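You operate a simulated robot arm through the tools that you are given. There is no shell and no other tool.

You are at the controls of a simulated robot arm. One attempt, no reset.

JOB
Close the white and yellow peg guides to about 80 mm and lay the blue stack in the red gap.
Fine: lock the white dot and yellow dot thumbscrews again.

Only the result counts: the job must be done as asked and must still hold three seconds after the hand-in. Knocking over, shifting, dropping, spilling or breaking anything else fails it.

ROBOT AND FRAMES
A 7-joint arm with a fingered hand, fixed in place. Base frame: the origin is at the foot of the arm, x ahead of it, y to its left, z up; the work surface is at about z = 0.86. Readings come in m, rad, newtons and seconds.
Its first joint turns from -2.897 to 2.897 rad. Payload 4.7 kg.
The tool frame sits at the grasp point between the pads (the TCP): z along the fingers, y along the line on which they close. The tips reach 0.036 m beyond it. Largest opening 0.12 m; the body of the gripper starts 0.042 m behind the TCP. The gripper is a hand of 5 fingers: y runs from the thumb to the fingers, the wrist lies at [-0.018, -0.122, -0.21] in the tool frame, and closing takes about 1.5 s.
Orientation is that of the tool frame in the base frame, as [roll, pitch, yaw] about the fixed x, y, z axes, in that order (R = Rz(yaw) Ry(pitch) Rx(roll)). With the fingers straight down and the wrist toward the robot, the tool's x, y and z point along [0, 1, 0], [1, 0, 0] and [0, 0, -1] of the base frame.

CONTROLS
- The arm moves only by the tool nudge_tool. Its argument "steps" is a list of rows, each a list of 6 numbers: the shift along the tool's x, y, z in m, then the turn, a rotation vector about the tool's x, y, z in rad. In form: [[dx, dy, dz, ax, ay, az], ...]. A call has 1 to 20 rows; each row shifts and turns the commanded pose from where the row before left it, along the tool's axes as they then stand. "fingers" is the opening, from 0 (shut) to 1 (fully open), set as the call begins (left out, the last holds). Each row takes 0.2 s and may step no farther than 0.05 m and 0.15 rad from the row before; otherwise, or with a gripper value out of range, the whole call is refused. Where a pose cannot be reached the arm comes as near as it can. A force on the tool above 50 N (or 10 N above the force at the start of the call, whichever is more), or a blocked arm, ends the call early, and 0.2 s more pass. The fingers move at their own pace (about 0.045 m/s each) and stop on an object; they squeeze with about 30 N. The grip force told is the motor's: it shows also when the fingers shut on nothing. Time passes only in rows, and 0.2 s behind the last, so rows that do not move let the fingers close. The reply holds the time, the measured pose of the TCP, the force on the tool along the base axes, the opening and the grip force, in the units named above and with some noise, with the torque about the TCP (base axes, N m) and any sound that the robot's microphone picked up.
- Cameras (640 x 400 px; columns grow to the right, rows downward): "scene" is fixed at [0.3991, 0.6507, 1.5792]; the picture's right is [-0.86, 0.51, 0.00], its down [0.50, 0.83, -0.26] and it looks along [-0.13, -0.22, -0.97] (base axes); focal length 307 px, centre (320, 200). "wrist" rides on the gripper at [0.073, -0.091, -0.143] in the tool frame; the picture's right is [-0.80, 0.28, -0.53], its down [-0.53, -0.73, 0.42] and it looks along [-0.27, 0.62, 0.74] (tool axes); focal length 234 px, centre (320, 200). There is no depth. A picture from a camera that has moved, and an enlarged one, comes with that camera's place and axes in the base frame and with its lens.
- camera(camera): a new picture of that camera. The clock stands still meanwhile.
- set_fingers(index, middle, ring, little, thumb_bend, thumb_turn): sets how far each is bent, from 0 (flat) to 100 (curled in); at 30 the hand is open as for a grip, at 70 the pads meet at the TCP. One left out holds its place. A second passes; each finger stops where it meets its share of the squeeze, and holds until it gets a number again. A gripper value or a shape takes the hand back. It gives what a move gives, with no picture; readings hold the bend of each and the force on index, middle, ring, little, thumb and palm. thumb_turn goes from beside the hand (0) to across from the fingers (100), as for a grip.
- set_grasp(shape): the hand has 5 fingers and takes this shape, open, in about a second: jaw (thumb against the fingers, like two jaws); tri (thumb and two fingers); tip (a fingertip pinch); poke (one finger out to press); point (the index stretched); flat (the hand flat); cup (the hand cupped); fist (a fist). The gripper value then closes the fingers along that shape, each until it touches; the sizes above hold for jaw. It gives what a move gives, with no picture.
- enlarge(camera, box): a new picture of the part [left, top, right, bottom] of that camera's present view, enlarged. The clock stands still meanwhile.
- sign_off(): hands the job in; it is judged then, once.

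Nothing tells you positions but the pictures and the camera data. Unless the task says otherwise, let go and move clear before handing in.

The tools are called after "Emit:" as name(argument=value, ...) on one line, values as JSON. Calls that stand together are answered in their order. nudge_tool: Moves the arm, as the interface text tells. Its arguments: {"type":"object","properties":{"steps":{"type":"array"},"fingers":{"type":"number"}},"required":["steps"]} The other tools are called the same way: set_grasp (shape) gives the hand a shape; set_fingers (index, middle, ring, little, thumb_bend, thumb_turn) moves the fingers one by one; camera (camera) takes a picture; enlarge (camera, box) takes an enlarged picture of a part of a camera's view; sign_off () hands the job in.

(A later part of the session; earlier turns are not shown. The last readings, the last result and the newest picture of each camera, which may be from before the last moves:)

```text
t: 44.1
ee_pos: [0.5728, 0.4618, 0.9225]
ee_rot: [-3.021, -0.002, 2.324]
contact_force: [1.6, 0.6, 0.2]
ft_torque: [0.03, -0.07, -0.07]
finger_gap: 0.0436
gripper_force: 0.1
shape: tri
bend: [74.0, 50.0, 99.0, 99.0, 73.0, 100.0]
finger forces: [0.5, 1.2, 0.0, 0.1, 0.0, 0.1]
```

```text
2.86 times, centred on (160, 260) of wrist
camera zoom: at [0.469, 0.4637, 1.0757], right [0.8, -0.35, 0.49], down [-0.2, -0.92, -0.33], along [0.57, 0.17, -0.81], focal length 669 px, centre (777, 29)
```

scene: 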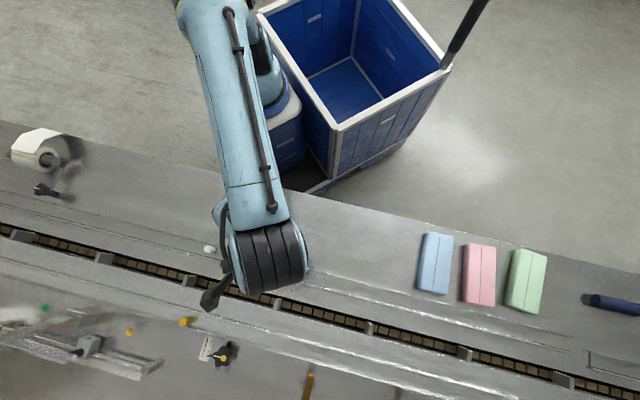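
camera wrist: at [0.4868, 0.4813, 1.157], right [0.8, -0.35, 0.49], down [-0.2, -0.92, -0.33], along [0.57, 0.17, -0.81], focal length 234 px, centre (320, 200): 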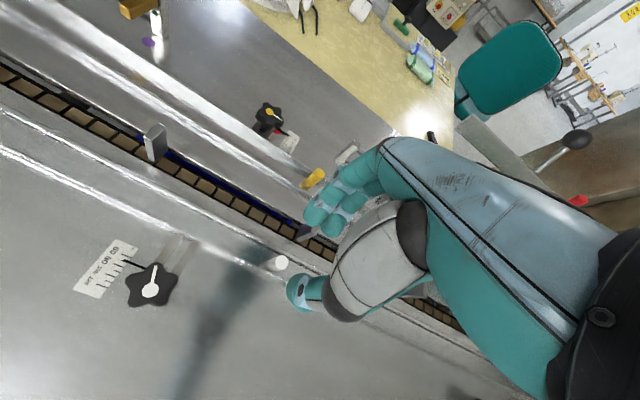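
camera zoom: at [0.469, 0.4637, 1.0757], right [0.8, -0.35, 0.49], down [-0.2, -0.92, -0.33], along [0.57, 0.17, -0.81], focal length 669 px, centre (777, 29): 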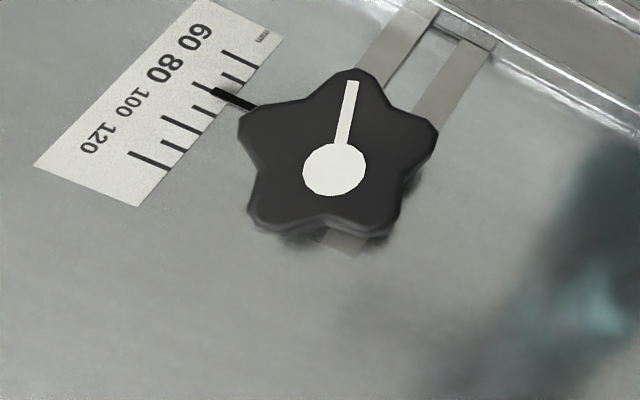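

White reads 80 in both views. I'll back the fingers off the peg and lift straight up.

Emit:
nudge_tool(steps=[[0, 0.004, -0.0005, 0, 0, 0], [0, 0.004, -0.0005, 0, 0, 0], [0, 0.003, -0.0004, 0, 0, 0], [0, -0.0024, -0.0199, 0, 0, 0], [0, -0.0048, -0.0397, 0, 0, 0], [0, -0.003, -0.0248, 0, 0, 0], [0, 0, 0, 0, 0, 0]], fingers=0.36)

Emit:
enlarge(camera="scene", box=[240, 220, 300, 260])

Emit:
camera(camera="wrist")

```text
t: 45.7
ee_pos: [0.5818, 0.4674, 1.007]
ee_rot: [-3.021, -0.002, 2.326]
contact_force: [-0.3, 0.0, 0.3]
ft_torque: [0.02, -0.03, 0.04]
finger_gap: 0.0432
gripper_force: 0.1
shape: tri
bend: [74.0, 51.0, 99.0, 99.0, 73.0, 100.0]
finger forces: [0.0, 0.1, 0.0, 0.0, 0.0, 0.0]
```

```text
10.00 times, centred on (270, 240) of scene
camera zoom: at [0.3991, 0.6507, 1.5792], right [-0.86, 0.51, 0.0], down [0.5, 0.83, -0.26], along [-0.13, -0.22, -0.97], focal length 3070 px, centre (820, -200)
```

zoom: 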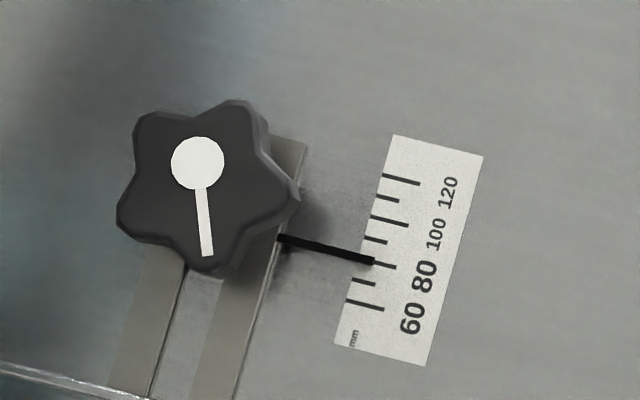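

```text
taken
camera wrist: at [0.4778, 0.4708, 1.1605], right [0.8, -0.35, 0.49], down [-0.2, -0.92, -0.33], along [0.57, 0.17, -0.81], focal length 234 px, centre (320, 200)
```

wrist: 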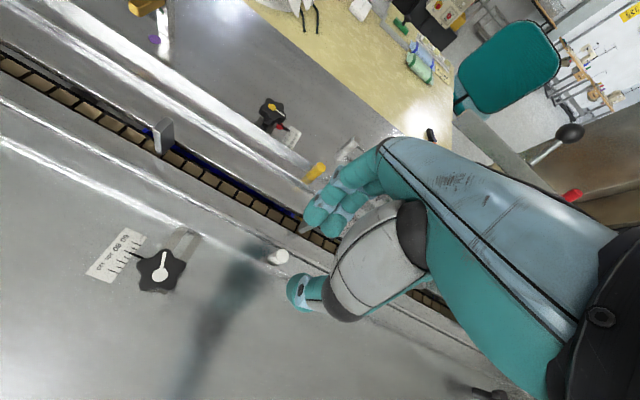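

The guide held at 80 after release. Next I'll return to the white knob to lock it, starting from a bearing of about 65° so a clockwise sweep covers the whole turn; the rail has moved away, so there's more room.

Emit:
nudge_tool(steps=[[0.0352, -0.0197, 0.0024, 0, 0, 0], [0.0352, -0.0197, 0.0024, 0, 0, 0], [0.0352, -0.0197, 0.0024, 0, 0, 0], [0, 0, 0, 0, -0.0155, -0.129], [0, 0, 0, 0, -0.0155, -0.129], [0, 0, 0, 0, -0.0155, -0.129], [0, 0, 0, 0, 0, 0]], fingers=0.5)

Emit:
enlarge(camera="wrist", box=[220, 160, 380, 360])

```text
t: 47.3
ee_pos: [0.4648, 0.5047, 1.0069]
ee_rot: [-3.021, 0.0, 2.715]
contact_force: [-0.1, 0.4, 0.4]
ft_torque: [0.0, -0.02, 0.01]
finger_gap: 0.0596
gripper_force: 0.1
shape: tri
bend: [74.0, 45.0, 99.0, 99.0, 71.0, 100.0]
finger forces: [0.0, 0.0, 0.0, 0.2, 0.0, 0.0]
```

```text
2.00 times, centred on (300, 260) of wrist
camera zoom: at [0.3679, 0.4682, 1.1603], right [0.87, -0.02, 0.49], down [0.16, -0.93, -0.33], along [0.46, 0.37, -0.81], focal length 468 px, centre (360, 80)
```

zoom: 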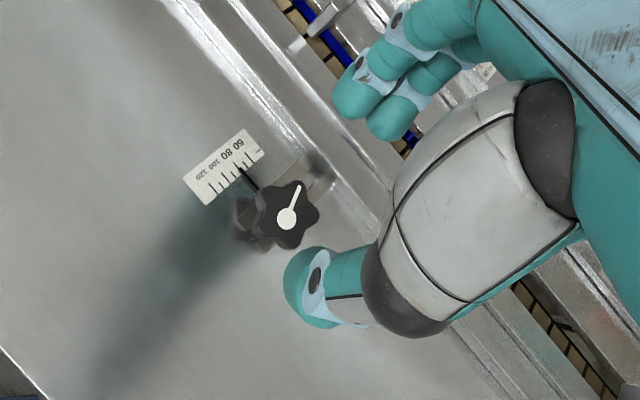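

The knob centre works out consistently at (0.4705, 0.4985). I'll correct about 9 mm sideways and lower to the gripping height.

Emit:
nudge_tool(steps=[[-0.009, 0.0043, 0.0197, 0, 0, 0], [0, 0.0036, 0.0298, 0, 0, 0], [0, 0.003, 0.0248, 0, 0, 0], [0, 0.0018, 0.0149, 0, 0, 0], [0, 0, 0, 0, 0, 0]], fingers=0.5)

Emit:
enlarge(camera="wrist", box=[220, 160, 380, 360])

```text
t: 48.5
ee_pos: [0.4723, 0.5013, 0.9166]
ee_rot: [-3.02, -0.001, 2.714]
contact_force: [0.8, 0.4, -0.3]
ft_torque: [0.01, 0.03, -0.01]
finger_gap: 0.0596
gripper_force: 0.1
shape: tri
bend: [74.0, 45.0, 99.0, 99.0, 71.0, 100.0]
finger forces: [0.1, 0.0, 0.0, 0.0, 0.0, 0.0]
```

```text
2.00 times, centred on (300, 260) of wrist
camera zoom: at [0.3762, 0.4654, 1.0705], right [0.87, -0.02, 0.49], down [0.16, -0.93, -0.33], along [0.46, 0.37, -0.81], focal length 468 px, centre (360, 80)
```

zoom: 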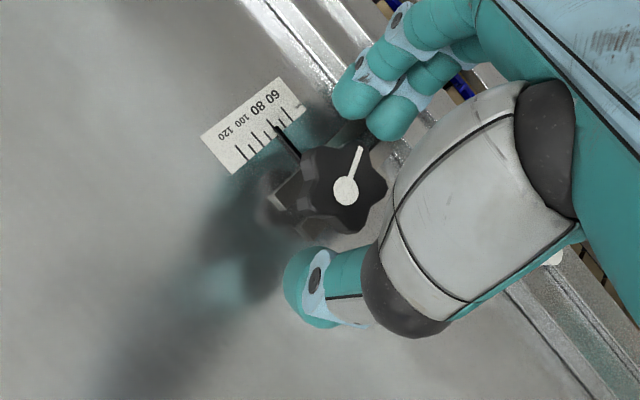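

No contact. Closing on the knob.

Emit:
nudge_tool(steps=[[0, 0, 0, 0, 0, 0], [0, 0, 0, 0, 0, 0], [0, 0, 0, 0, 0, 0], [0, 0, 0, 0, 0, 0], [0, 0, 0, 0, 0, 0], [0, 0, 0, 0, 0, 0]], fingers=0)

Emit:
enlarge(camera="wrist", box=[240, 180, 360, 320])

```text
t: 49.9
ee_pos: [0.4725, 0.5024, 0.9177]
ee_rot: [-3.022, -0.001, 2.714]
contact_force: [-0.9, -0.9, -3.3]
ft_torque: [0.05, -0.05, -0.03]
finger_gap: 0.031
gripper_force: 30.0
shape: tri
bend: [74.0, 58.0, 100.0, 100.0, 74.0, 100.0]
finger forces: [13.0, 12.8, 0.0, 0.1, 27.0, 0.0]
```

```text
2.86 times, centred on (300, 250) of wrist
camera zoom: at [0.3762, 0.4654, 1.0707], right [0.87, -0.02, 0.49], down [0.16, -0.93, -0.33], along [0.46, 0.37, -0.81], focal length 669 px, centre (377, 57)
```

zoom: 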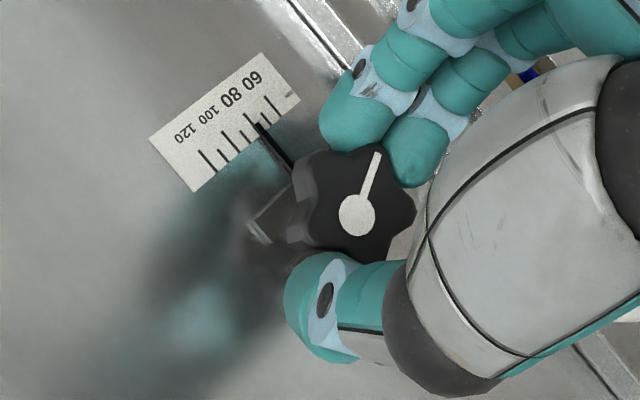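

Balanced three-point grip (13/13/27 N). I'll turn clockwise about the knob axis and watch the torque.

Emit:
nudge_tool(steps=[[-0.0005, -0.0001, 0, 0, 0.012, 0.0993], [-0.0005, -0.0001, 0, 0, 0.012, 0.0993], [-0.0005, -0.0001, 0, 0, 0.012, 0.0993], [-0.0005, -0.0001, 0, 0, 0.012, 0.0993], [-0.0005, -0.0001, 0, 0, 0.012, 0.0993], [-0.0005, -0.0001, 0, 0, 0.012, 0.0993], [-0.0005, -0.0001, 0, 0, 0.012, 0.0993], [-0.0005, -0.0001, 0, 0, 0.012, 0.0993], [0, 0, 0, 0, 0, 0]], fingers=0)

Emit:
enlarge(camera="wrist", box=[240, 180, 360, 320])

```text
t: 51.9
ee_pos: [0.4751, 0.5001, 0.9179]
ee_rot: [-3.022, -0.001, 1.913]
contact_force: [-8.8, -2.4, -5.3]
ft_torque: [-0.04, 0.15, 0.0]
finger_gap: 0.0303
gripper_force: 30.1
shape: tri
bend: [74.0, 59.0, 100.0, 100.0, 74.0, 100.0]
finger forces: [11.9, 12.0, 0.0, 0.0, 32.1, 0.1]
```

```text
2.86 times, centred on (300, 250) of wrist
camera zoom: at [0.3821, 0.5437, 1.0708], right [0.59, -0.64, 0.49], down [-0.55, -0.76, -0.33], along [0.59, -0.07, -0.81], focal length 669 px, centre (377, 57)
```

zoom: 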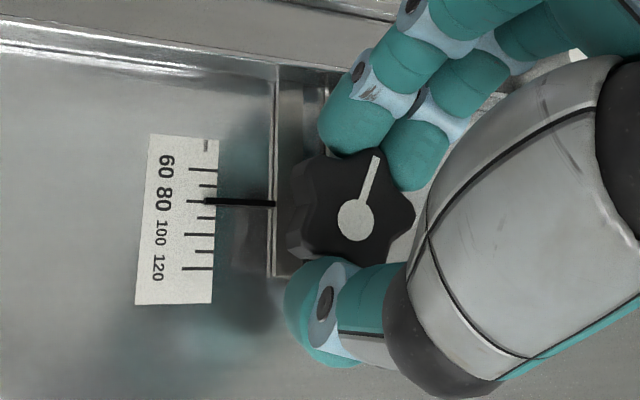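

The knob follows and the pointer stays at 80. Continuing clockwise.

Emit:
nudge_tool(steps=[[-0.0005, -0.0001, 0, 0, 0.012, 0.0993], [-0.0005, -0.0004, 0, 0, 0.012, 0.0993], [-0.0005, -0.0004, 0, 0, 0.012, 0.0993], [-0.0005, -0.0001, 0, 0, 0.012, 0.0993], [-0.0005, -0.0001, 0, 0, 0.012, 0.0993], [-0.0005, -0.0001, 0, 0, 0.012, 0.0993], [-0.0005, -0.0001, 0, 0, 0.012, 0.0993], [-0.0005, -0.0001, 0, 0, 0.012, 0.0993], [0, 0, 0, 0, 0, 0]], fingers=0)

Emit:
enlarge(camera="wrist", box=[240, 180, 360, 320])

```text
t: 53.9
ee_pos: [0.4736, 0.4966, 0.9179]
ee_rot: [-3.022, 0.0, 1.116]
contact_force: [1.2, 0.5, -4.7]
ft_torque: [-0.04, -0.11, -0.01]
finger_gap: 0.0301
gripper_force: 29.8
shape: tri
bend: [73.0, 59.0, 100.0, 100.0, 74.0, 100.0]
finger forces: [14.3, 14.4, 0.0, 0.0, 27.7, 0.0]
```

```text
2.86 times, centred on (300, 250) of wrist
camera zoom: at [0.4404, 0.5935, 1.0709], right [-0.05, -0.87, 0.49], down [-0.93, -0.13, -0.33], along [0.36, -0.47, -0.81], focal length 669 px, centre (377, 57)
```

zoom: 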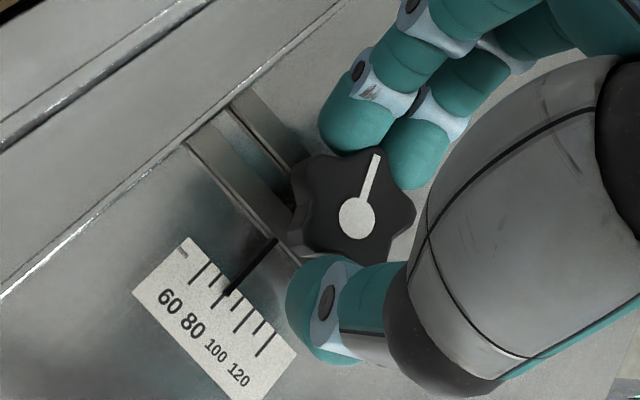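

Still no resistance at about −26°. The line started near −46°, so I expect it to seat soon; I'll continue in shorter batches.

Emit:
nudge_tool(steps=[[-0.0005, -0.0001, 0, 0, 0.012, 0.0993], [-0.0005, -0.0001, 0, 0, 0.012, 0.0993], [-0.0005, -0.0001, 0, 0, 0.012, 0.0993], [0, 0, 0, 0, 0, 0]], fingers=0)

Emit:
enlarge(camera="wrist", box=[240, 180, 360, 320])

```text
t: 54.9
ee_pos: [0.4743, 0.4948, 0.9166]
ee_rot: [-3.021, 0.0, 0.812]
contact_force: [-1.7, 0.7, -2.8]
ft_torque: [-0.01, -0.02, 0.0]
finger_gap: 0.0302
gripper_force: 30.2
shape: tri
bend: [73.0, 59.0, 100.0, 100.0, 74.0, 100.0]
finger forces: [13.4, 14.1, 0.1, 0.1, 28.9, 0.0]
```

```text
2.86 times, centred on (300, 250) of wrist
camera zoom: at [0.47, 0.5978, 1.0708], right [-0.31, -0.82, 0.49], down [-0.93, 0.15, -0.33], along [0.2, -0.56, -0.81], focal length 669 px, centre (377, 57)
```

zoom: 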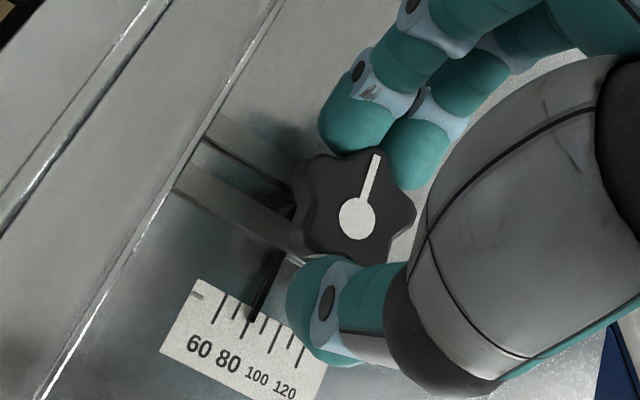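

The line is nearly back to its original direction and still turns freely. I'll keep tightening until it resists.

Emit:
nudge_tool(steps=[[-0.0005, -0.0001, 0, 0, 0.0096, 0.0794], [-0.0005, -0.0001, 0, 0, 0.0096, 0.0794], [0, 0, 0, 0, 0, 0]], fingers=0)

Emit:
enlarge(camera="wrist", box=[240, 180, 360, 320])

```text
t: 55.7
ee_pos: [0.4744, 0.4944, 0.9182]
ee_rot: [-3.02, 0.0, 0.654]
contact_force: [1.5, 4.1, -2.4]
ft_torque: [0.02, -0.11, 0.13]
finger_gap: 0.0301
gripper_force: 30.2
shape: tri
bend: [73.0, 59.0, 100.0, 100.0, 74.0, 100.0]
finger forces: [12.4, 15.2, 0.0, 0.0, 28.5, 0.1]
```

```text
2.86 times, centred on (300, 250) of wrist
camera zoom: at [0.486, 0.5969, 1.0709], right [-0.43, -0.76, 0.49], down [-0.9, 0.29, -0.33], along [0.11, -0.58, -0.81], focal length 669 px, centre (377, 57)
```

zoom: 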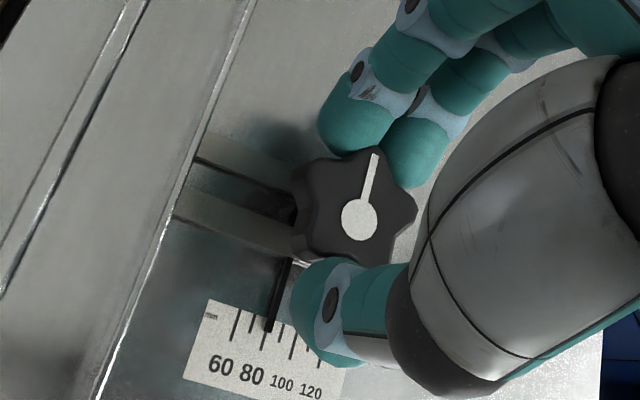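

Resistance is starting (0.13 N·m). Turning a bit further to seat it firmly.

Emit:
nudge_tool(steps=[[-0.0005, -0.0001, 0, 0, 0.0096, 0.0794], [-0.0005, -0.0001, 0, 0, 0.0096, 0.0794], [0, 0, 0, 0, 0, 0]], fingers=0)

Emit:
enlarge(camera="wrist", box=[240, 180, 360, 320])

```text
t: 56.5
ee_pos: [0.4717, 0.4946, 0.9173]
ee_rot: [-3.019, 0.001, 0.494]
contact_force: [9.3, 8.2, -0.7]
ft_torque: [0.09, -0.34, 0.24]
finger_gap: 0.0297
gripper_force: 30.0
shape: tri
bend: [74.0, 58.0, 100.0, 100.0, 74.0, 100.0]
finger forces: [17.8, 11.7, 0.0, 0.0, 26.1, 0.0]
```

```text
2.86 times, centred on (300, 250) of wrist
camera zoom: at [0.5013, 0.5933, 1.0706], right [-0.55, -0.68, 0.49], down [-0.84, 0.43, -0.33], along [0.02, -0.59, -0.81], focal length 669 px, centre (377, 57)
```

zoom: 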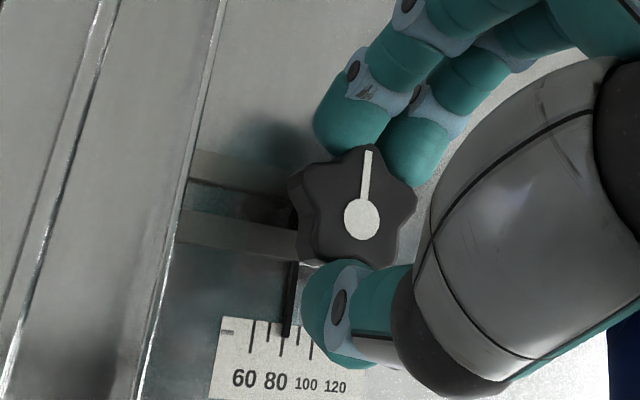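

The knob has stopped turning at its original direction while the hand turned about 9° further, so it's seated. One more small squeeze of torque, then release.

Emit:
nudge_tool(steps=[[-0.0005, -0.0001, 0, 0, 0.0096, 0.0794], [0, 0, 0, 0, 0, 0]], fingers=0)

Emit:
enlarge(camera="wrist", box=[240, 180, 360, 320])

```text
t: 57.1
ee_pos: [0.4724, 0.4935, 0.9174]
ee_rot: [-3.02, -0.002, 0.414]
contact_force: [13.9, 13.2, -1.9]
ft_torque: [0.28, -0.5, 0.33]
finger_gap: 0.0294
gripper_force: 30.1
shape: tri
bend: [74.0, 59.0, 100.0, 100.0, 74.0, 100.0]
finger forces: [20.6, 10.6, 0.1, 0.1, 26.3, 0.0]
```

```text
2.86 times, centred on (300, 250) of wrist
camera zoom: at [0.5086, 0.5903, 1.0706], right [-0.6, -0.64, 0.49], down [-0.8, 0.5, -0.33], along [-0.03, -0.59, -0.81], focal length 669 px, centre (377, 57)
```

zoom: 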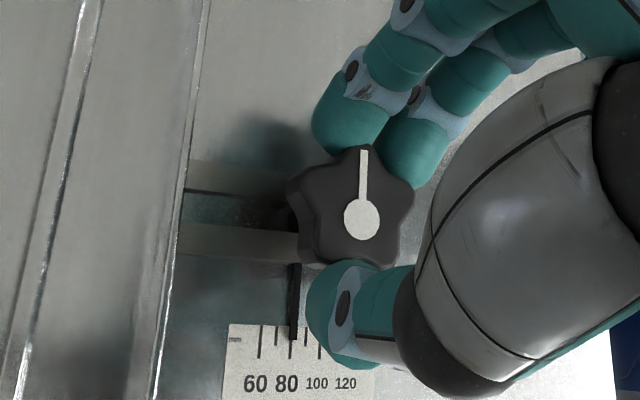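

Seated firmly. I'll release and lift, then confirm the line direction and pointer.

Emit:
nudge_tool(steps=[[0, 0, 0, 0, 0, 0], [0, 0, 0, 0, 0, 0], [0, 0, 0, 0, 0, 0], [0, -0.0024, -0.0199, 0, 0, 0], [0, -0.0048, -0.0397, 0, 0, 0], [0, -0.0036, -0.0298, 0, 0, 0], [0, 0, 0, 0, 0, 0]], fingers=0.5)

Emit:
enlarge(camera="wrist", box=[220, 160, 380, 360])

Emit:
enlarge(camera="scene", box=[240, 220, 300, 260])

```text
t: 58.7
ee_pos: [0.4708, 0.4915, 1.0102]
ee_rot: [-3.021, 0.0, 0.415]
contact_force: [0.5, 0.5, -0.2]
ft_torque: [0.0, 0.02, -0.02]
finger_gap: 0.0598
gripper_force: 0.1
shape: tri
bend: [74.0, 45.0, 99.0, 99.0, 71.0, 100.0]
finger forces: [0.1, 0.0, 0.1, 0.0, 0.1, 0.0]
```

```text
2.00 times, centred on (300, 260) of wrist
camera zoom: at [0.5081, 0.5885, 1.1628], right [-0.6, -0.64, 0.49], down [-0.8, 0.5, -0.33], along [-0.03, -0.59, -0.81], focal length 468 px, centre (360, 80)
```

zoom: 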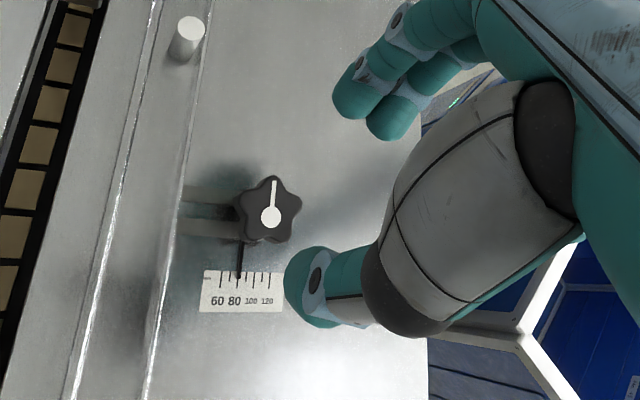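

```text
10.00 times, centred on (270, 240) of scene
camera zoom: at [0.3991, 0.6507, 1.5792], right [-0.86, 0.51, 0.0], down [0.5, 0.83, -0.26], along [-0.13, -0.22, -0.97], focal length 3070 px, centre (820, -200)
```

zoom: 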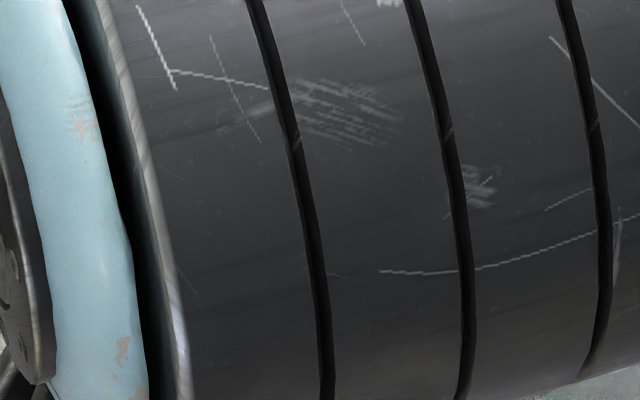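

White is at 80 with its screw back in the locked direction. Next I'll do the yellow side: turn the hand back to face outward here, then move above the yellow knob at about (0.648, 0.676).

Emit:
nudge_tool(steps=[[0, 0, 0, 0, -0.016, -0.1324], [0, 0, 0, 0, -0.016, -0.1324], [0, 0, 0, 0, -0.016, -0.1324], [0, 0, 0, 0, -0.016, -0.1324], [0, 0, 0, 0, -0.016, -0.1324], [0, 0, 0, 0, -0.016, -0.1324], [0, 0, 0, 0, -0.016, -0.1324], [0, 0, 0, 0, -0.016, -0.1324], [0, 0, 0, 0, -0.016, -0.1324], [0, 0, 0, 0, -0.016, -0.1324], [0, 0, 0, 0, -0.016, -0.1324], [0, 0, 0, 0, -0.016, -0.1324], [0.0148, 0.0405, -0.0049, 0, 0, 0], [0.0148, 0.0405, -0.0049, 0, 0, 0], [0.0148, 0.0405, -0.0049, 0, 0, 0], [0.0148, 0.0405, -0.0049, 0, 0, 0], [0.0148, 0.0405, -0.0049, 0, 0, 0], [0.0148, 0.0405, -0.0049, 0, 0, 0], [0, 0, 0, 0, 0, 0]], fingers=0.5)

Emit:
camera(camera="wrist")

Emit:
camera(camera="scene")

Emit:
enlarge(camera="scene", box=[240, 220, 300, 260])

```text
t: 62.7
ee_pos: [0.656, 0.6785, 1.0061]
ee_rot: [-3.02, -0.001, 2.016]
contact_force: [-0.6, 0.1, 0.1]
ft_torque: [0.01, -0.01, 0.01]
finger_gap: 0.06
gripper_force: 0.1
shape: tri
bend: [74.0, 45.0, 99.0, 99.0, 71.0, 100.0]
finger forces: [0.1, 0.1, 0.1, 0.0, 0.1, 0.0]
```

```text
taken
camera wrist: at [0.5579, 0.7125, 1.1599], right [0.65, -0.58, 0.49], down [-0.47, -0.82, -0.33], along [0.59, -0.01, -0.81], focal length 234 px, centre (320, 200)
```

wrist: 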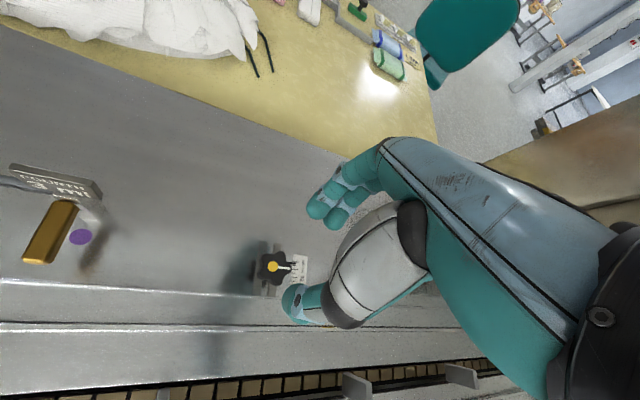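

```text
taken
```

scene: 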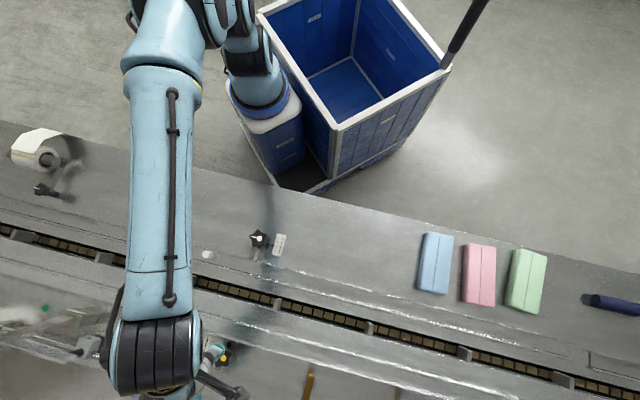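

```text
10.00 times, centred on (270, 240) of scene
camera zoom: at [0.3991, 0.6507, 1.5792], right [-0.86, 0.51, 0.0], down [0.5, 0.83, -0.26], along [-0.13, -0.22, -0.97], focal length 3070 px, centre (820, -200)
```

zoom: 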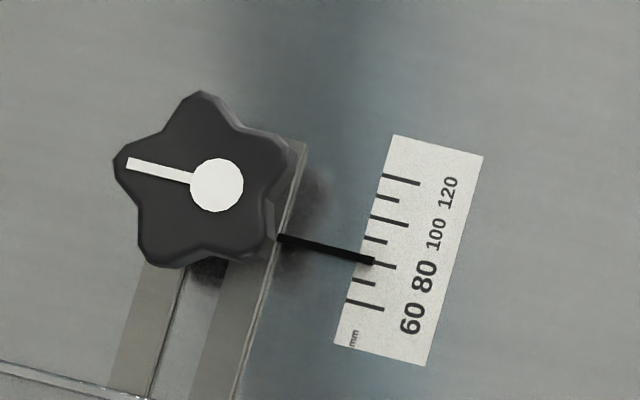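

White is locked with its line exactly as at the start and the pointer on 80. Now I'll look closely at the yellow knob below the hand.

Emit:
enlarge(camera="wrist", box=[220, 160, 380, 360])

Emit:
enlarge(camera="wrist", box=[235, 230, 315, 310])

```text
2.00 times, centred on (300, 260) of wrist
camera zoom: at [0.5579, 0.7125, 1.1599], right [0.65, -0.58, 0.49], down [-0.47, -0.82, -0.33], along [0.59, -0.01, -0.81], focal length 468 px, centre (360, 80)
```

zoom: 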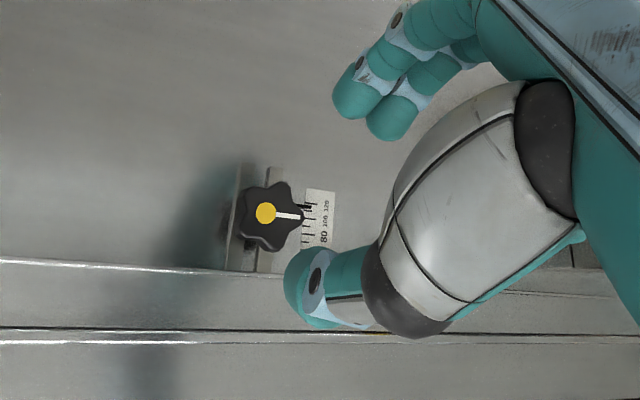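

```text
5.00 times, centred on (275, 270) of wrist
camera zoom: at [0.5579, 0.7125, 1.1599], right [0.65, -0.58, 0.49], down [-0.47, -0.82, -0.33], along [0.59, -0.01, -0.81], focal length 1171 px, centre (545, -150)
```

zoom: 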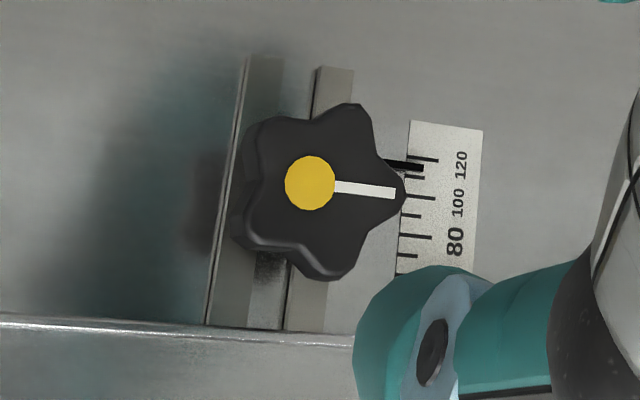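

The yellow knob centre is about 4 mm off in one axis. I'll correct and lower slightly higher than before, z≈0.923, so the thumb clears the nearby rail.

Emit:
nudge_tool(steps=[[0, -0.002, 0.0204, 0, 0, 0], [0, 0.0036, 0.0298, 0, 0, 0], [0, 0.0024, 0.0199, 0, 0, 0], [0, 0.0016, 0.0129, 0, 0, 0], [0, 0, 0, 0, 0, 0]], fingers=0.5)

Emit:
enlarge(camera="wrist", box=[220, 160, 380, 360])

```text
t: 63.9
ee_pos: [0.6517, 0.6775, 0.9235]
ee_rot: [-3.021, 0.001, 2.016]
contact_force: [-0.3, 0.2, -0.5]
ft_torque: [-0.01, 0.02, 0.0]
finger_gap: 0.0598
gripper_force: 0.0
shape: tri
bend: [74.0, 45.0, 99.0, 99.0, 71.0, 100.0]
finger forces: [0.1, 0.0, 0.0, 0.0, 0.0, 0.0]
```

```text
2.00 times, centred on (300, 260) of wrist
camera zoom: at [0.5531, 0.7112, 1.0776], right [0.65, -0.58, 0.49], down [-0.47, -0.82, -0.33], along [0.59, -0.01, -0.81], focal length 468 px, centre (360, 80)
```

zoom: 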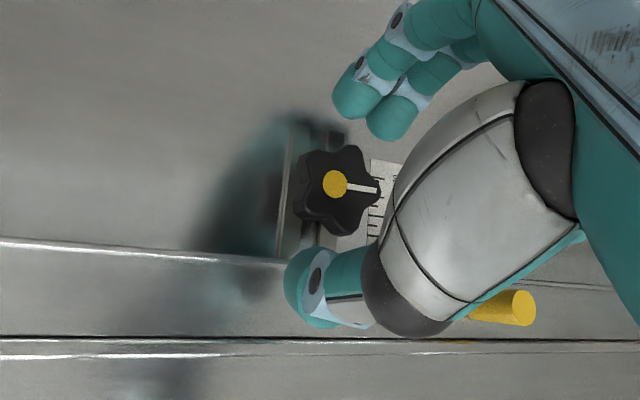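

No contact at this height and the knob is centred. Closing on the yellow knob.

Emit:
nudge_tool(steps=[[0, 0, 0, 0, 0, 0], [0, 0, 0, 0, 0, 0], [0, 0, 0, 0, 0, 0], [0, 0, 0, 0, 0, 0], [0, 0, 0, 0, 0, 0], [0, 0, 0, 0, 0, 0]], fingers=0)

Emit:
enlarge(camera="wrist", box=[240, 180, 360, 320])

```text
t: 65.3
ee_pos: [0.6508, 0.677, 0.9261]
ee_rot: [-3.022, -0.003, 2.017]
contact_force: [4.4, 3.4, 7.7]
ft_torque: [0.04, 0.03, -0.03]
finger_gap: 0.0242
gripper_force: 30.1
shape: tri
bend: [73.0, 59.0, 100.0, 100.0, 77.0, 100.0]
finger forces: [13.4, 13.5, 0.0, 0.0, 28.1, 0.1]
```

```text
2.86 times, centred on (300, 250) of wrist
camera zoom: at [0.5532, 0.7112, 1.0787], right [0.65, -0.58, 0.49], down [-0.47, -0.81, -0.33], along [0.59, -0.01, -0.81], focal length 669 px, centre (377, 57)
```

zoom: 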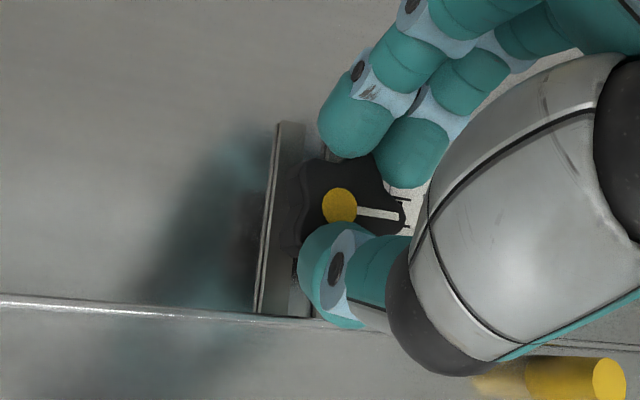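

The thumb rode up onto the knob's top at this height, so I need to be lower. I'll reopen and go down a few millimetres while watching for rail contact.

Emit:
nudge_tool(steps=[[0, 0, 0, 0, 0, 0], [0, 0, 0, 0, 0, 0], [0, 0, 0, 0, 0, 0], [0, 0, 0, 0, 0, 0]], fingers=0.5)

Emit:
nudge_tool(steps=[[0, 0.0003, 0.0025, 0, 0, 0], [0, 0.0002, 0.002, 0, 0, 0], [0, 0.0002, 0.002, 0, 0, 0], [0, 0, 0, 0, 0, 0]], fingers=0.5)

Emit:
enlarge(camera="wrist", box=[240, 180, 360, 320])

```text
t: 66.3
ee_pos: [0.6508, 0.677, 0.9247]
ee_rot: [-3.018, -0.001, 2.017]
contact_force: [-0.3, 0.1, -0.7]
ft_torque: [0.02, 0.0, 0.01]
finger_gap: 0.0595
gripper_force: 0.1
shape: tri
bend: [74.0, 45.0, 99.0, 99.0, 71.0, 100.0]
finger forces: [0.0, 0.0, 0.0, 0.1, 0.0, 0.0]
```

```text
t: 67.3
ee_pos: [0.6517, 0.6765, 0.9179]
ee_rot: [-3.022, 0.0, 2.017]
contact_force: [-0.7, 0.2, 0.1]
ft_torque: [-0.01, -0.03, 0.0]
finger_gap: 0.0598
gripper_force: 0.1
shape: tri
bend: [74.0, 45.0, 99.0, 99.0, 71.0, 100.0]
finger forces: [0.0, 0.0, 0.1, 0.0, 0.0, 0.0]
```

```text
2.86 times, centred on (300, 250) of wrist
camera zoom: at [0.553, 0.7107, 1.0711], right [0.65, -0.58, 0.49], down [-0.47, -0.82, -0.33], along [0.59, -0.01, -0.81], focal length 669 px, centre (377, 57)
```

zoom: 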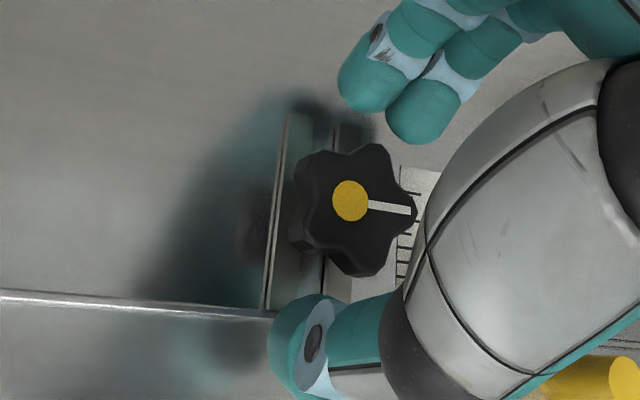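

No contact even at z=0.918. I'll go 2 mm lower and close.

Emit:
nudge_tool(steps=[[0, 0.0002, 0.002, 0, 0, 0], [0, 0, 0, 0, 0, 0]], fingers=0.5)

Emit:
nudge_tool(steps=[[0, 0, 0, 0, 0, 0], [0, 0, 0, 0, 0, 0], [0, 0, 0, 0, 0, 0], [0, 0, 0, 0, 0, 0], [0, 0, 0, 0, 0, 0], [0, 0, 0, 0, 0, 0]], fingers=0)

Emit:
enlarge(camera="wrist", box=[240, 180, 360, 320])

```text
t: 67.9
ee_pos: [0.6492, 0.6767, 0.9165]
ee_rot: [-3.021, -0.002, 2.016]
contact_force: [-0.3, -0.1, -0.3]
ft_torque: [-0.03, 0.02, 0.02]
finger_gap: 0.0596
gripper_force: 0.0
shape: tri
bend: [74.0, 45.0, 99.0, 99.0, 71.0, 100.0]
finger forces: [0.1, 0.0, 0.0, 0.0, 0.1, 0.0]
```

```text
t: 69.3
ee_pos: [0.6504, 0.6766, 0.9158]
ee_rot: [-3.019, -0.001, 2.015]
contact_force: [-1.2, 0.3, -1.2]
ft_torque: [0.04, -0.07, -0.01]
finger_gap: 0.031
gripper_force: 29.6
shape: tri
bend: [74.0, 58.0, 100.0, 100.0, 74.0, 100.0]
finger forces: [13.0, 12.9, 0.0, 0.0, 27.0, 0.0]
```

```text
2.86 times, centred on (300, 250) of wrist
camera zoom: at [0.5527, 0.7108, 1.0689], right [0.65, -0.58, 0.49], down [-0.47, -0.82, -0.33], along [0.59, -0.01, -0.81], focal length 669 px, centre (377, 57)
```

zoom: 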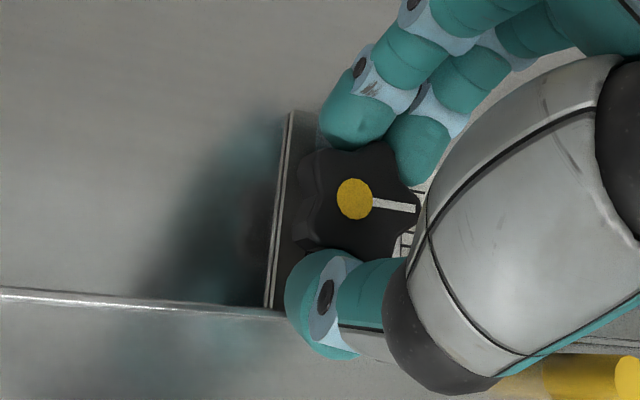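

A solid grip (13/13/27 N, gap 31 mm), same as on the white knob. Turning counter-clockwise.

Emit:
nudge_tool(steps=[[0.0005, 0.0001, 0, 0, -0.012, -0.0993], [0.0005, 0.0001, 0, 0, -0.012, -0.0993], [0.0005, 0.0001, 0, 0, -0.012, -0.0993], [0.0005, 0.0001, 0, 0, -0.012, -0.0993], [0, 0, 0, 0, 0, 0]], fingers=0)

Emit:
enlarge(camera="wrist", box=[240, 180, 360, 320])

```text
t: 70.5
ee_pos: [0.6492, 0.6774, 0.9168]
ee_rot: [-3.021, 0.0, 2.419]
contact_force: [0.1, -2.3, -0.8]
ft_torque: [0.04, -0.14, -0.05]
finger_gap: 0.0309
gripper_force: 29.9
shape: tri
bend: [74.0, 58.0, 100.0, 100.0, 74.0, 100.0]
finger forces: [12.8, 14.0, 0.0, 0.1, 27.9, 0.0]
```

```text
2.86 times, centred on (300, 250) of wrist
camera zoom: at [0.546, 0.6714, 1.0689], right [0.83, -0.28, 0.49], down [-0.12, -0.94, -0.33], along [0.55, 0.22, -0.81], focal length 669 px, centre (377, 57)
```

zoom: 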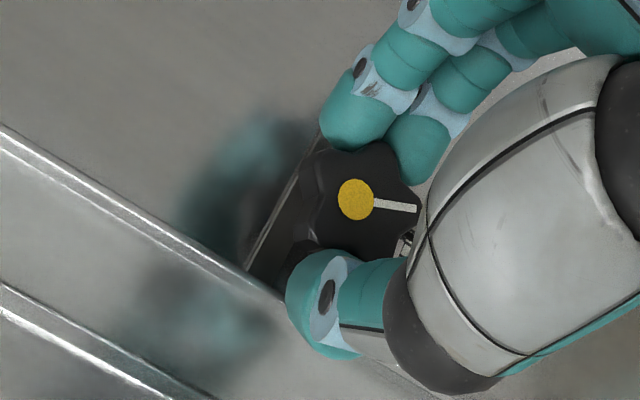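

The knob follows with almost no torque. Continuing.

Emit:
nudge_tool(steps=[[0.0005, 0.0001, 0, 0, -0.012, -0.0993], [0.0005, 0.0001, 0, 0, -0.012, -0.0993], [0.0005, 0.0001, 0, 0, -0.012, -0.0993], [0.0005, 0.0001, 0, 0, -0.012, -0.0993], [0.0005, 0.0001, 0, 0, -0.012, -0.0993], [0.0005, 0.0001, 0, 0, -0.012, -0.0993], [0, 0, 0, 0, 0, 0]], fingers=0)

Emit:
enlarge(camera="wrist", box=[240, 180, 360, 320])

Emit:
camera(camera="wrist")

```text
t: 72.1
ee_pos: [0.6465, 0.6787, 0.916]
ee_rot: [-3.019, 0.0, 3.018]
contact_force: [1.5, -6.1, -3.8]
ft_torque: [-0.08, -0.05, -0.01]
finger_gap: 0.0305
gripper_force: 29.7
shape: tri
bend: [74.0, 58.0, 100.0, 100.0, 74.0, 100.0]
finger forces: [11.7, 12.8, 0.0, 0.0, 30.9, 0.0]
```

```text
2.86 times, centred on (300, 250) of wrist
camera zoom: at [0.5657, 0.616, 1.0691], right [0.84, 0.24, 0.49], down [0.43, -0.84, -0.33], along [0.33, 0.49, -0.81], focal length 669 px, centre (377, 57)
```

zoom: 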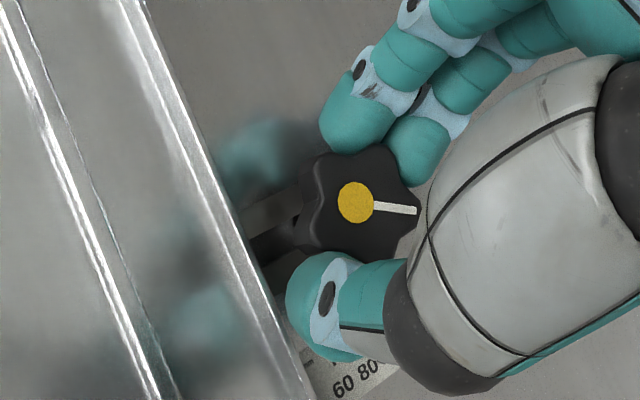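

```text
taken
camera wrist: at [0.5657, 0.616, 1.0691], right [0.84, 0.24, 0.49], down [0.43, -0.84, -0.33], along [0.33, 0.49, -0.81], focal length 234 px, centre (320, 200)
```

wrist: 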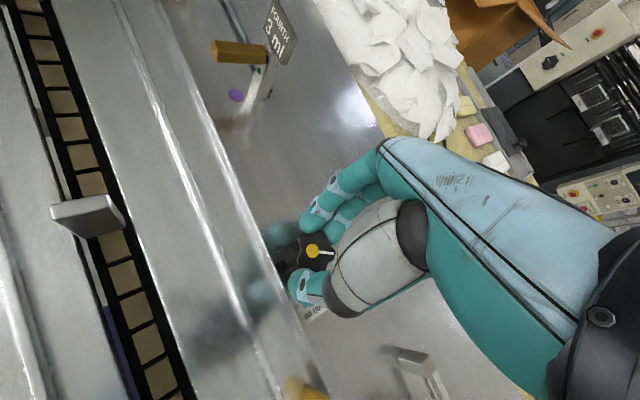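

The knob has turned about 57° and the pose is tracking well. The thumb passes well inside the yellow peg, so I'll continue turning.

Emit:
nudge_tool(steps=[[0.0005, 0.0001, 0, 0, -0.012, -0.0993], [0.0005, 0.0001, 0, 0, -0.012, -0.0993], [0.0005, 0.0001, 0, 0, -0.012, -0.0993], [0.0005, 0.0001, 0, 0, -0.012, -0.0993], [0, 0, 0, 0, 0, 0]], fingers=0)

Emit:
enlarge(camera="wrist", box=[240, 180, 360, 320])

Emit:
camera(camera="wrist")

```text
t: 73.3
ee_pos: [0.6452, 0.681, 0.9159]
ee_rot: [-3.023, 0.0, -2.866]
contact_force: [3.5, -10.0, -3.1]
ft_torque: [-0.25, -0.12, 0.0]
finger_gap: 0.0302
gripper_force: 30.1
shape: tri
bend: [74.0, 59.0, 100.0, 100.0, 74.0, 100.0]
finger forces: [10.7, 11.5, 0.0, 0.0, 32.0, 0.1]
```

```text
2.86 times, centred on (300, 250) of wrist
camera zoom: at [0.5951, 0.5904, 1.0689], right [0.68, 0.55, 0.49], down [0.72, -0.6, -0.33], along [0.11, 0.58, -0.81], focal length 669 px, centre (377, 57)
```

zoom: 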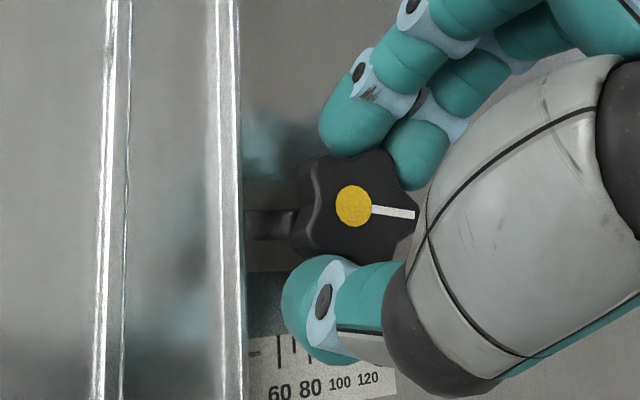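

```text
taken
camera wrist: at [0.5951, 0.5904, 1.0689], right [0.68, 0.55, 0.49], down [0.72, -0.6, -0.33], along [0.11, 0.58, -0.81], focal length 234 px, centre (320, 200)
```

wrist: 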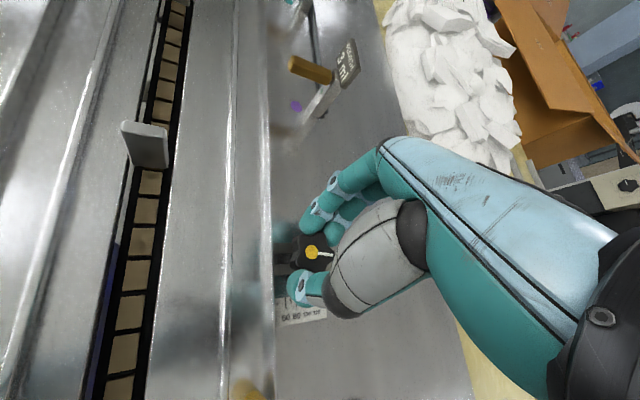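

About 80° of turn so far and the arm still reaches. A little more for the same 108° that freed the white guide.

Emit:
nudge_tool(steps=[[0.0005, -0.0004, 0, 0, -0.012, -0.0993], [0.0005, -0.0004, 0, 0, -0.012, -0.0993], [0.0005, 0.0001, 0, 0, -0.012, -0.0993], [0.0005, 0.0001, 0, 0, -0.012, -0.0993], [0.0005, 0.0001, 0, 0, -0.012, -0.0993], [0, 0, 0, 0, 0, 0]], fingers=0)

Emit:
enlarge(camera="wrist", box=[240, 180, 360, 320])

Emit:
enlarge(camera="scene", box=[120, 280, 280, 400])

```text
t: 74.7
ee_pos: [0.6413, 0.6789, 0.9154]
ee_rot: [-3.02, 0.0, -2.366]
contact_force: [5.9, -2.3, -1.8]
ft_torque: [-0.06, -0.08, 0.0]
finger_gap: 0.0304
gripper_force: 30.4
shape: tri
bend: [74.0, 59.0, 100.0, 100.0, 74.0, 100.0]
finger forces: [11.6, 14.2, 0.1, 0.0, 30.0, 0.1]
```

```text
2.86 times, centred on (300, 250) of wrist
camera zoom: at [0.6422, 0.5755, 1.0688], right [0.34, 0.81, 0.49], down [0.92, -0.18, -0.33], along [-0.18, 0.56, -0.81], focal length 669 px, centre (377, 57)
```

zoom: 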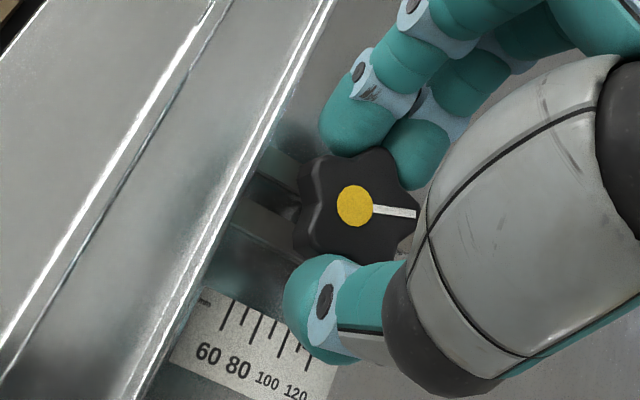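

```text
3.33 times, centred on (200, 340) of scene
camera zoom: at [0.3991, 0.6507, 1.5792], right [-0.86, 0.51, 0.0], down [0.5, 0.83, -0.26], along [-0.13, -0.22, -0.97], focal length 1023 px, centre (720, -267)
```

zoom: 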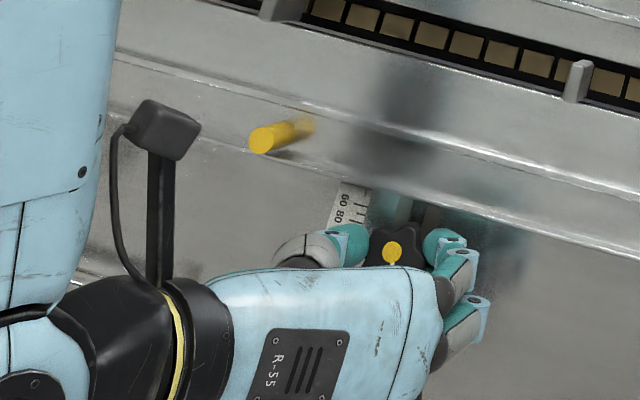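

The yellow knob has turned about 109°. I'll release, lift, swing back to face outward and move above the yellow peg near (0.686, 0.573).

Emit:
nudge_tool(steps=[[0, 0, 0, 0, 0, 0], [0, 0, 0, 0, 0, 0], [0, 0, 0, 0, 0, 0], [0, -0.0024, -0.0199, 0, 0, 0], [0, -0.0048, -0.0397, 0, 0, 0], [0, -0.0036, -0.0298, 0, 0, 0], [0, 0, 0, 0, 0, 0]], fingers=0.5)

Emit:
nudge_tool(steps=[[0, 0, 0, 0, 0.0158, 0.1314], [0, 0, 0, 0, 0.0158, 0.1314], [0, 0, 0, 0, 0.0158, 0.1314], [0, 0, 0, 0, 0.0158, 0.1314], [0, 0, 0, 0, 0.0158, 0.1314], [0, 0, 0, 0, 0.0158, 0.1314], [0, 0, 0, 0, 0.0158, 0.1314], [0, 0, 0, 0, 0.0158, 0.1314], [0, 0, 0, 0, 0.0158, 0.1314], [0, 0, 0, 0, 0.0158, 0.1314], [0, 0, 0, 0, 0.0158, 0.1314], [0, 0, 0, 0, 0.0158, 0.1314], [-0.0349, -0.0113, 0.0014, 0, 0, 0], [-0.0349, -0.0113, 0.0014, 0, 0, 0], [-0.0349, -0.0113, 0.0014, 0, 0, 0], [0, 0, 0, 0, 0, 0]], fingers=0.4)

Emit:
camera(camera="wrist")

Emit:
enlarge(camera="wrist", box=[230, 200, 350, 320])

Emit:
enlarge(camera="scene", box=[120, 280, 280, 400])

```text
t: 76.3
ee_pos: [0.6427, 0.6785, 1.0066]
ee_rot: [-3.02, -0.001, -2.367]
contact_force: [-0.4, 0.0, -0.1]
ft_torque: [-0.02, -0.03, -0.03]
finger_gap: 0.0597
gripper_force: 0.0
shape: tri
bend: [74.0, 45.0, 99.0, 99.0, 71.0, 100.0]
finger forces: [0.0, 0.0, 0.0, 0.0, 0.1, 0.0]
```

```text
t: 79.7
ee_pos: [0.6871, 0.5787, 1.0063]
ee_rot: [-3.022, 0.0, 2.328]
contact_force: [-0.3, -0.1, -0.3]
ft_torque: [-0.03, 0.0, -0.03]
finger_gap: 0.0485
gripper_force: 0.0
shape: tri
bend: [74.0, 49.0, 99.0, 99.0, 73.0, 100.0]
finger forces: [0.0, 0.0, 0.1, 0.0, 0.0, 0.1]
```

```text
taken
camera wrist: at [0.5848, 0.5822, 1.1593], right [0.8, -0.35, 0.49], down [-0.2, -0.92, -0.33], along [0.57, 0.17, -0.81], focal length 234 px, centre (320, 200)
```

wrist: 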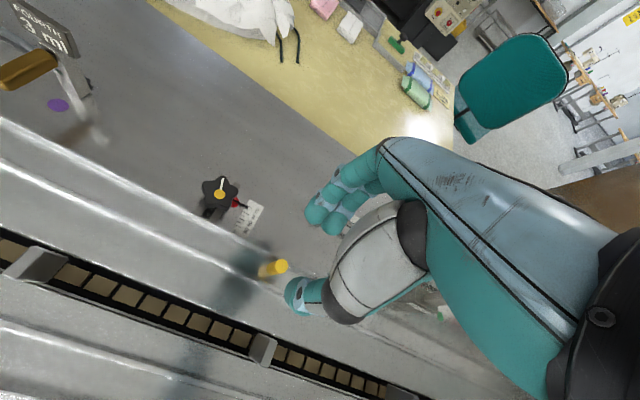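

```text
3.33 times, centred on (290, 260) of wrist
camera zoom: at [0.5848, 0.5822, 1.1593], right [0.8, -0.35, 0.49], down [-0.2, -0.92, -0.33], along [0.57, 0.17, -0.81], focal length 781 px, centre (420, 0)
```

zoom: 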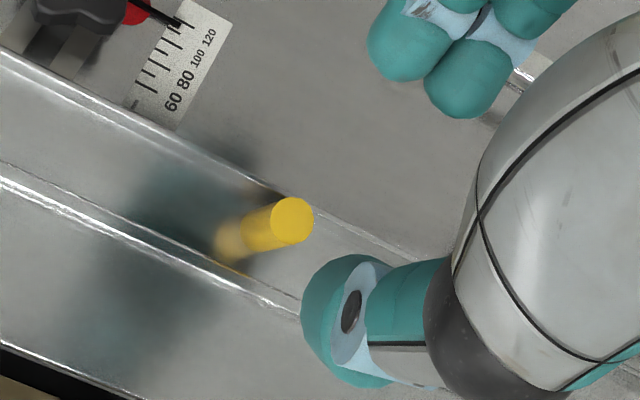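

```text
3.33 times, centred on (200, 340) of scene
camera zoom: at [0.3991, 0.6507, 1.5792], right [-0.86, 0.51, 0.0], down [0.5, 0.83, -0.26], along [-0.13, -0.22, -0.97], focal length 1023 px, centre (720, -267)
```

zoom: 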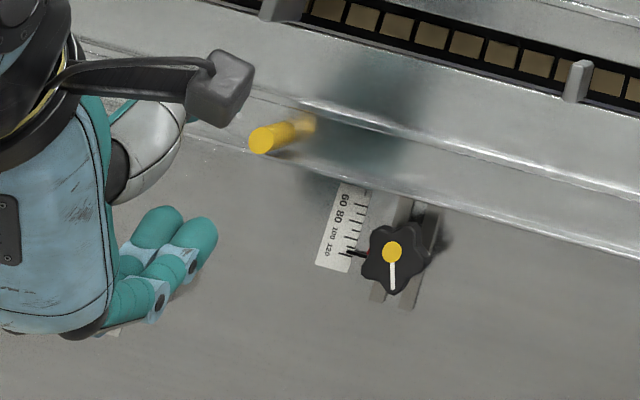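

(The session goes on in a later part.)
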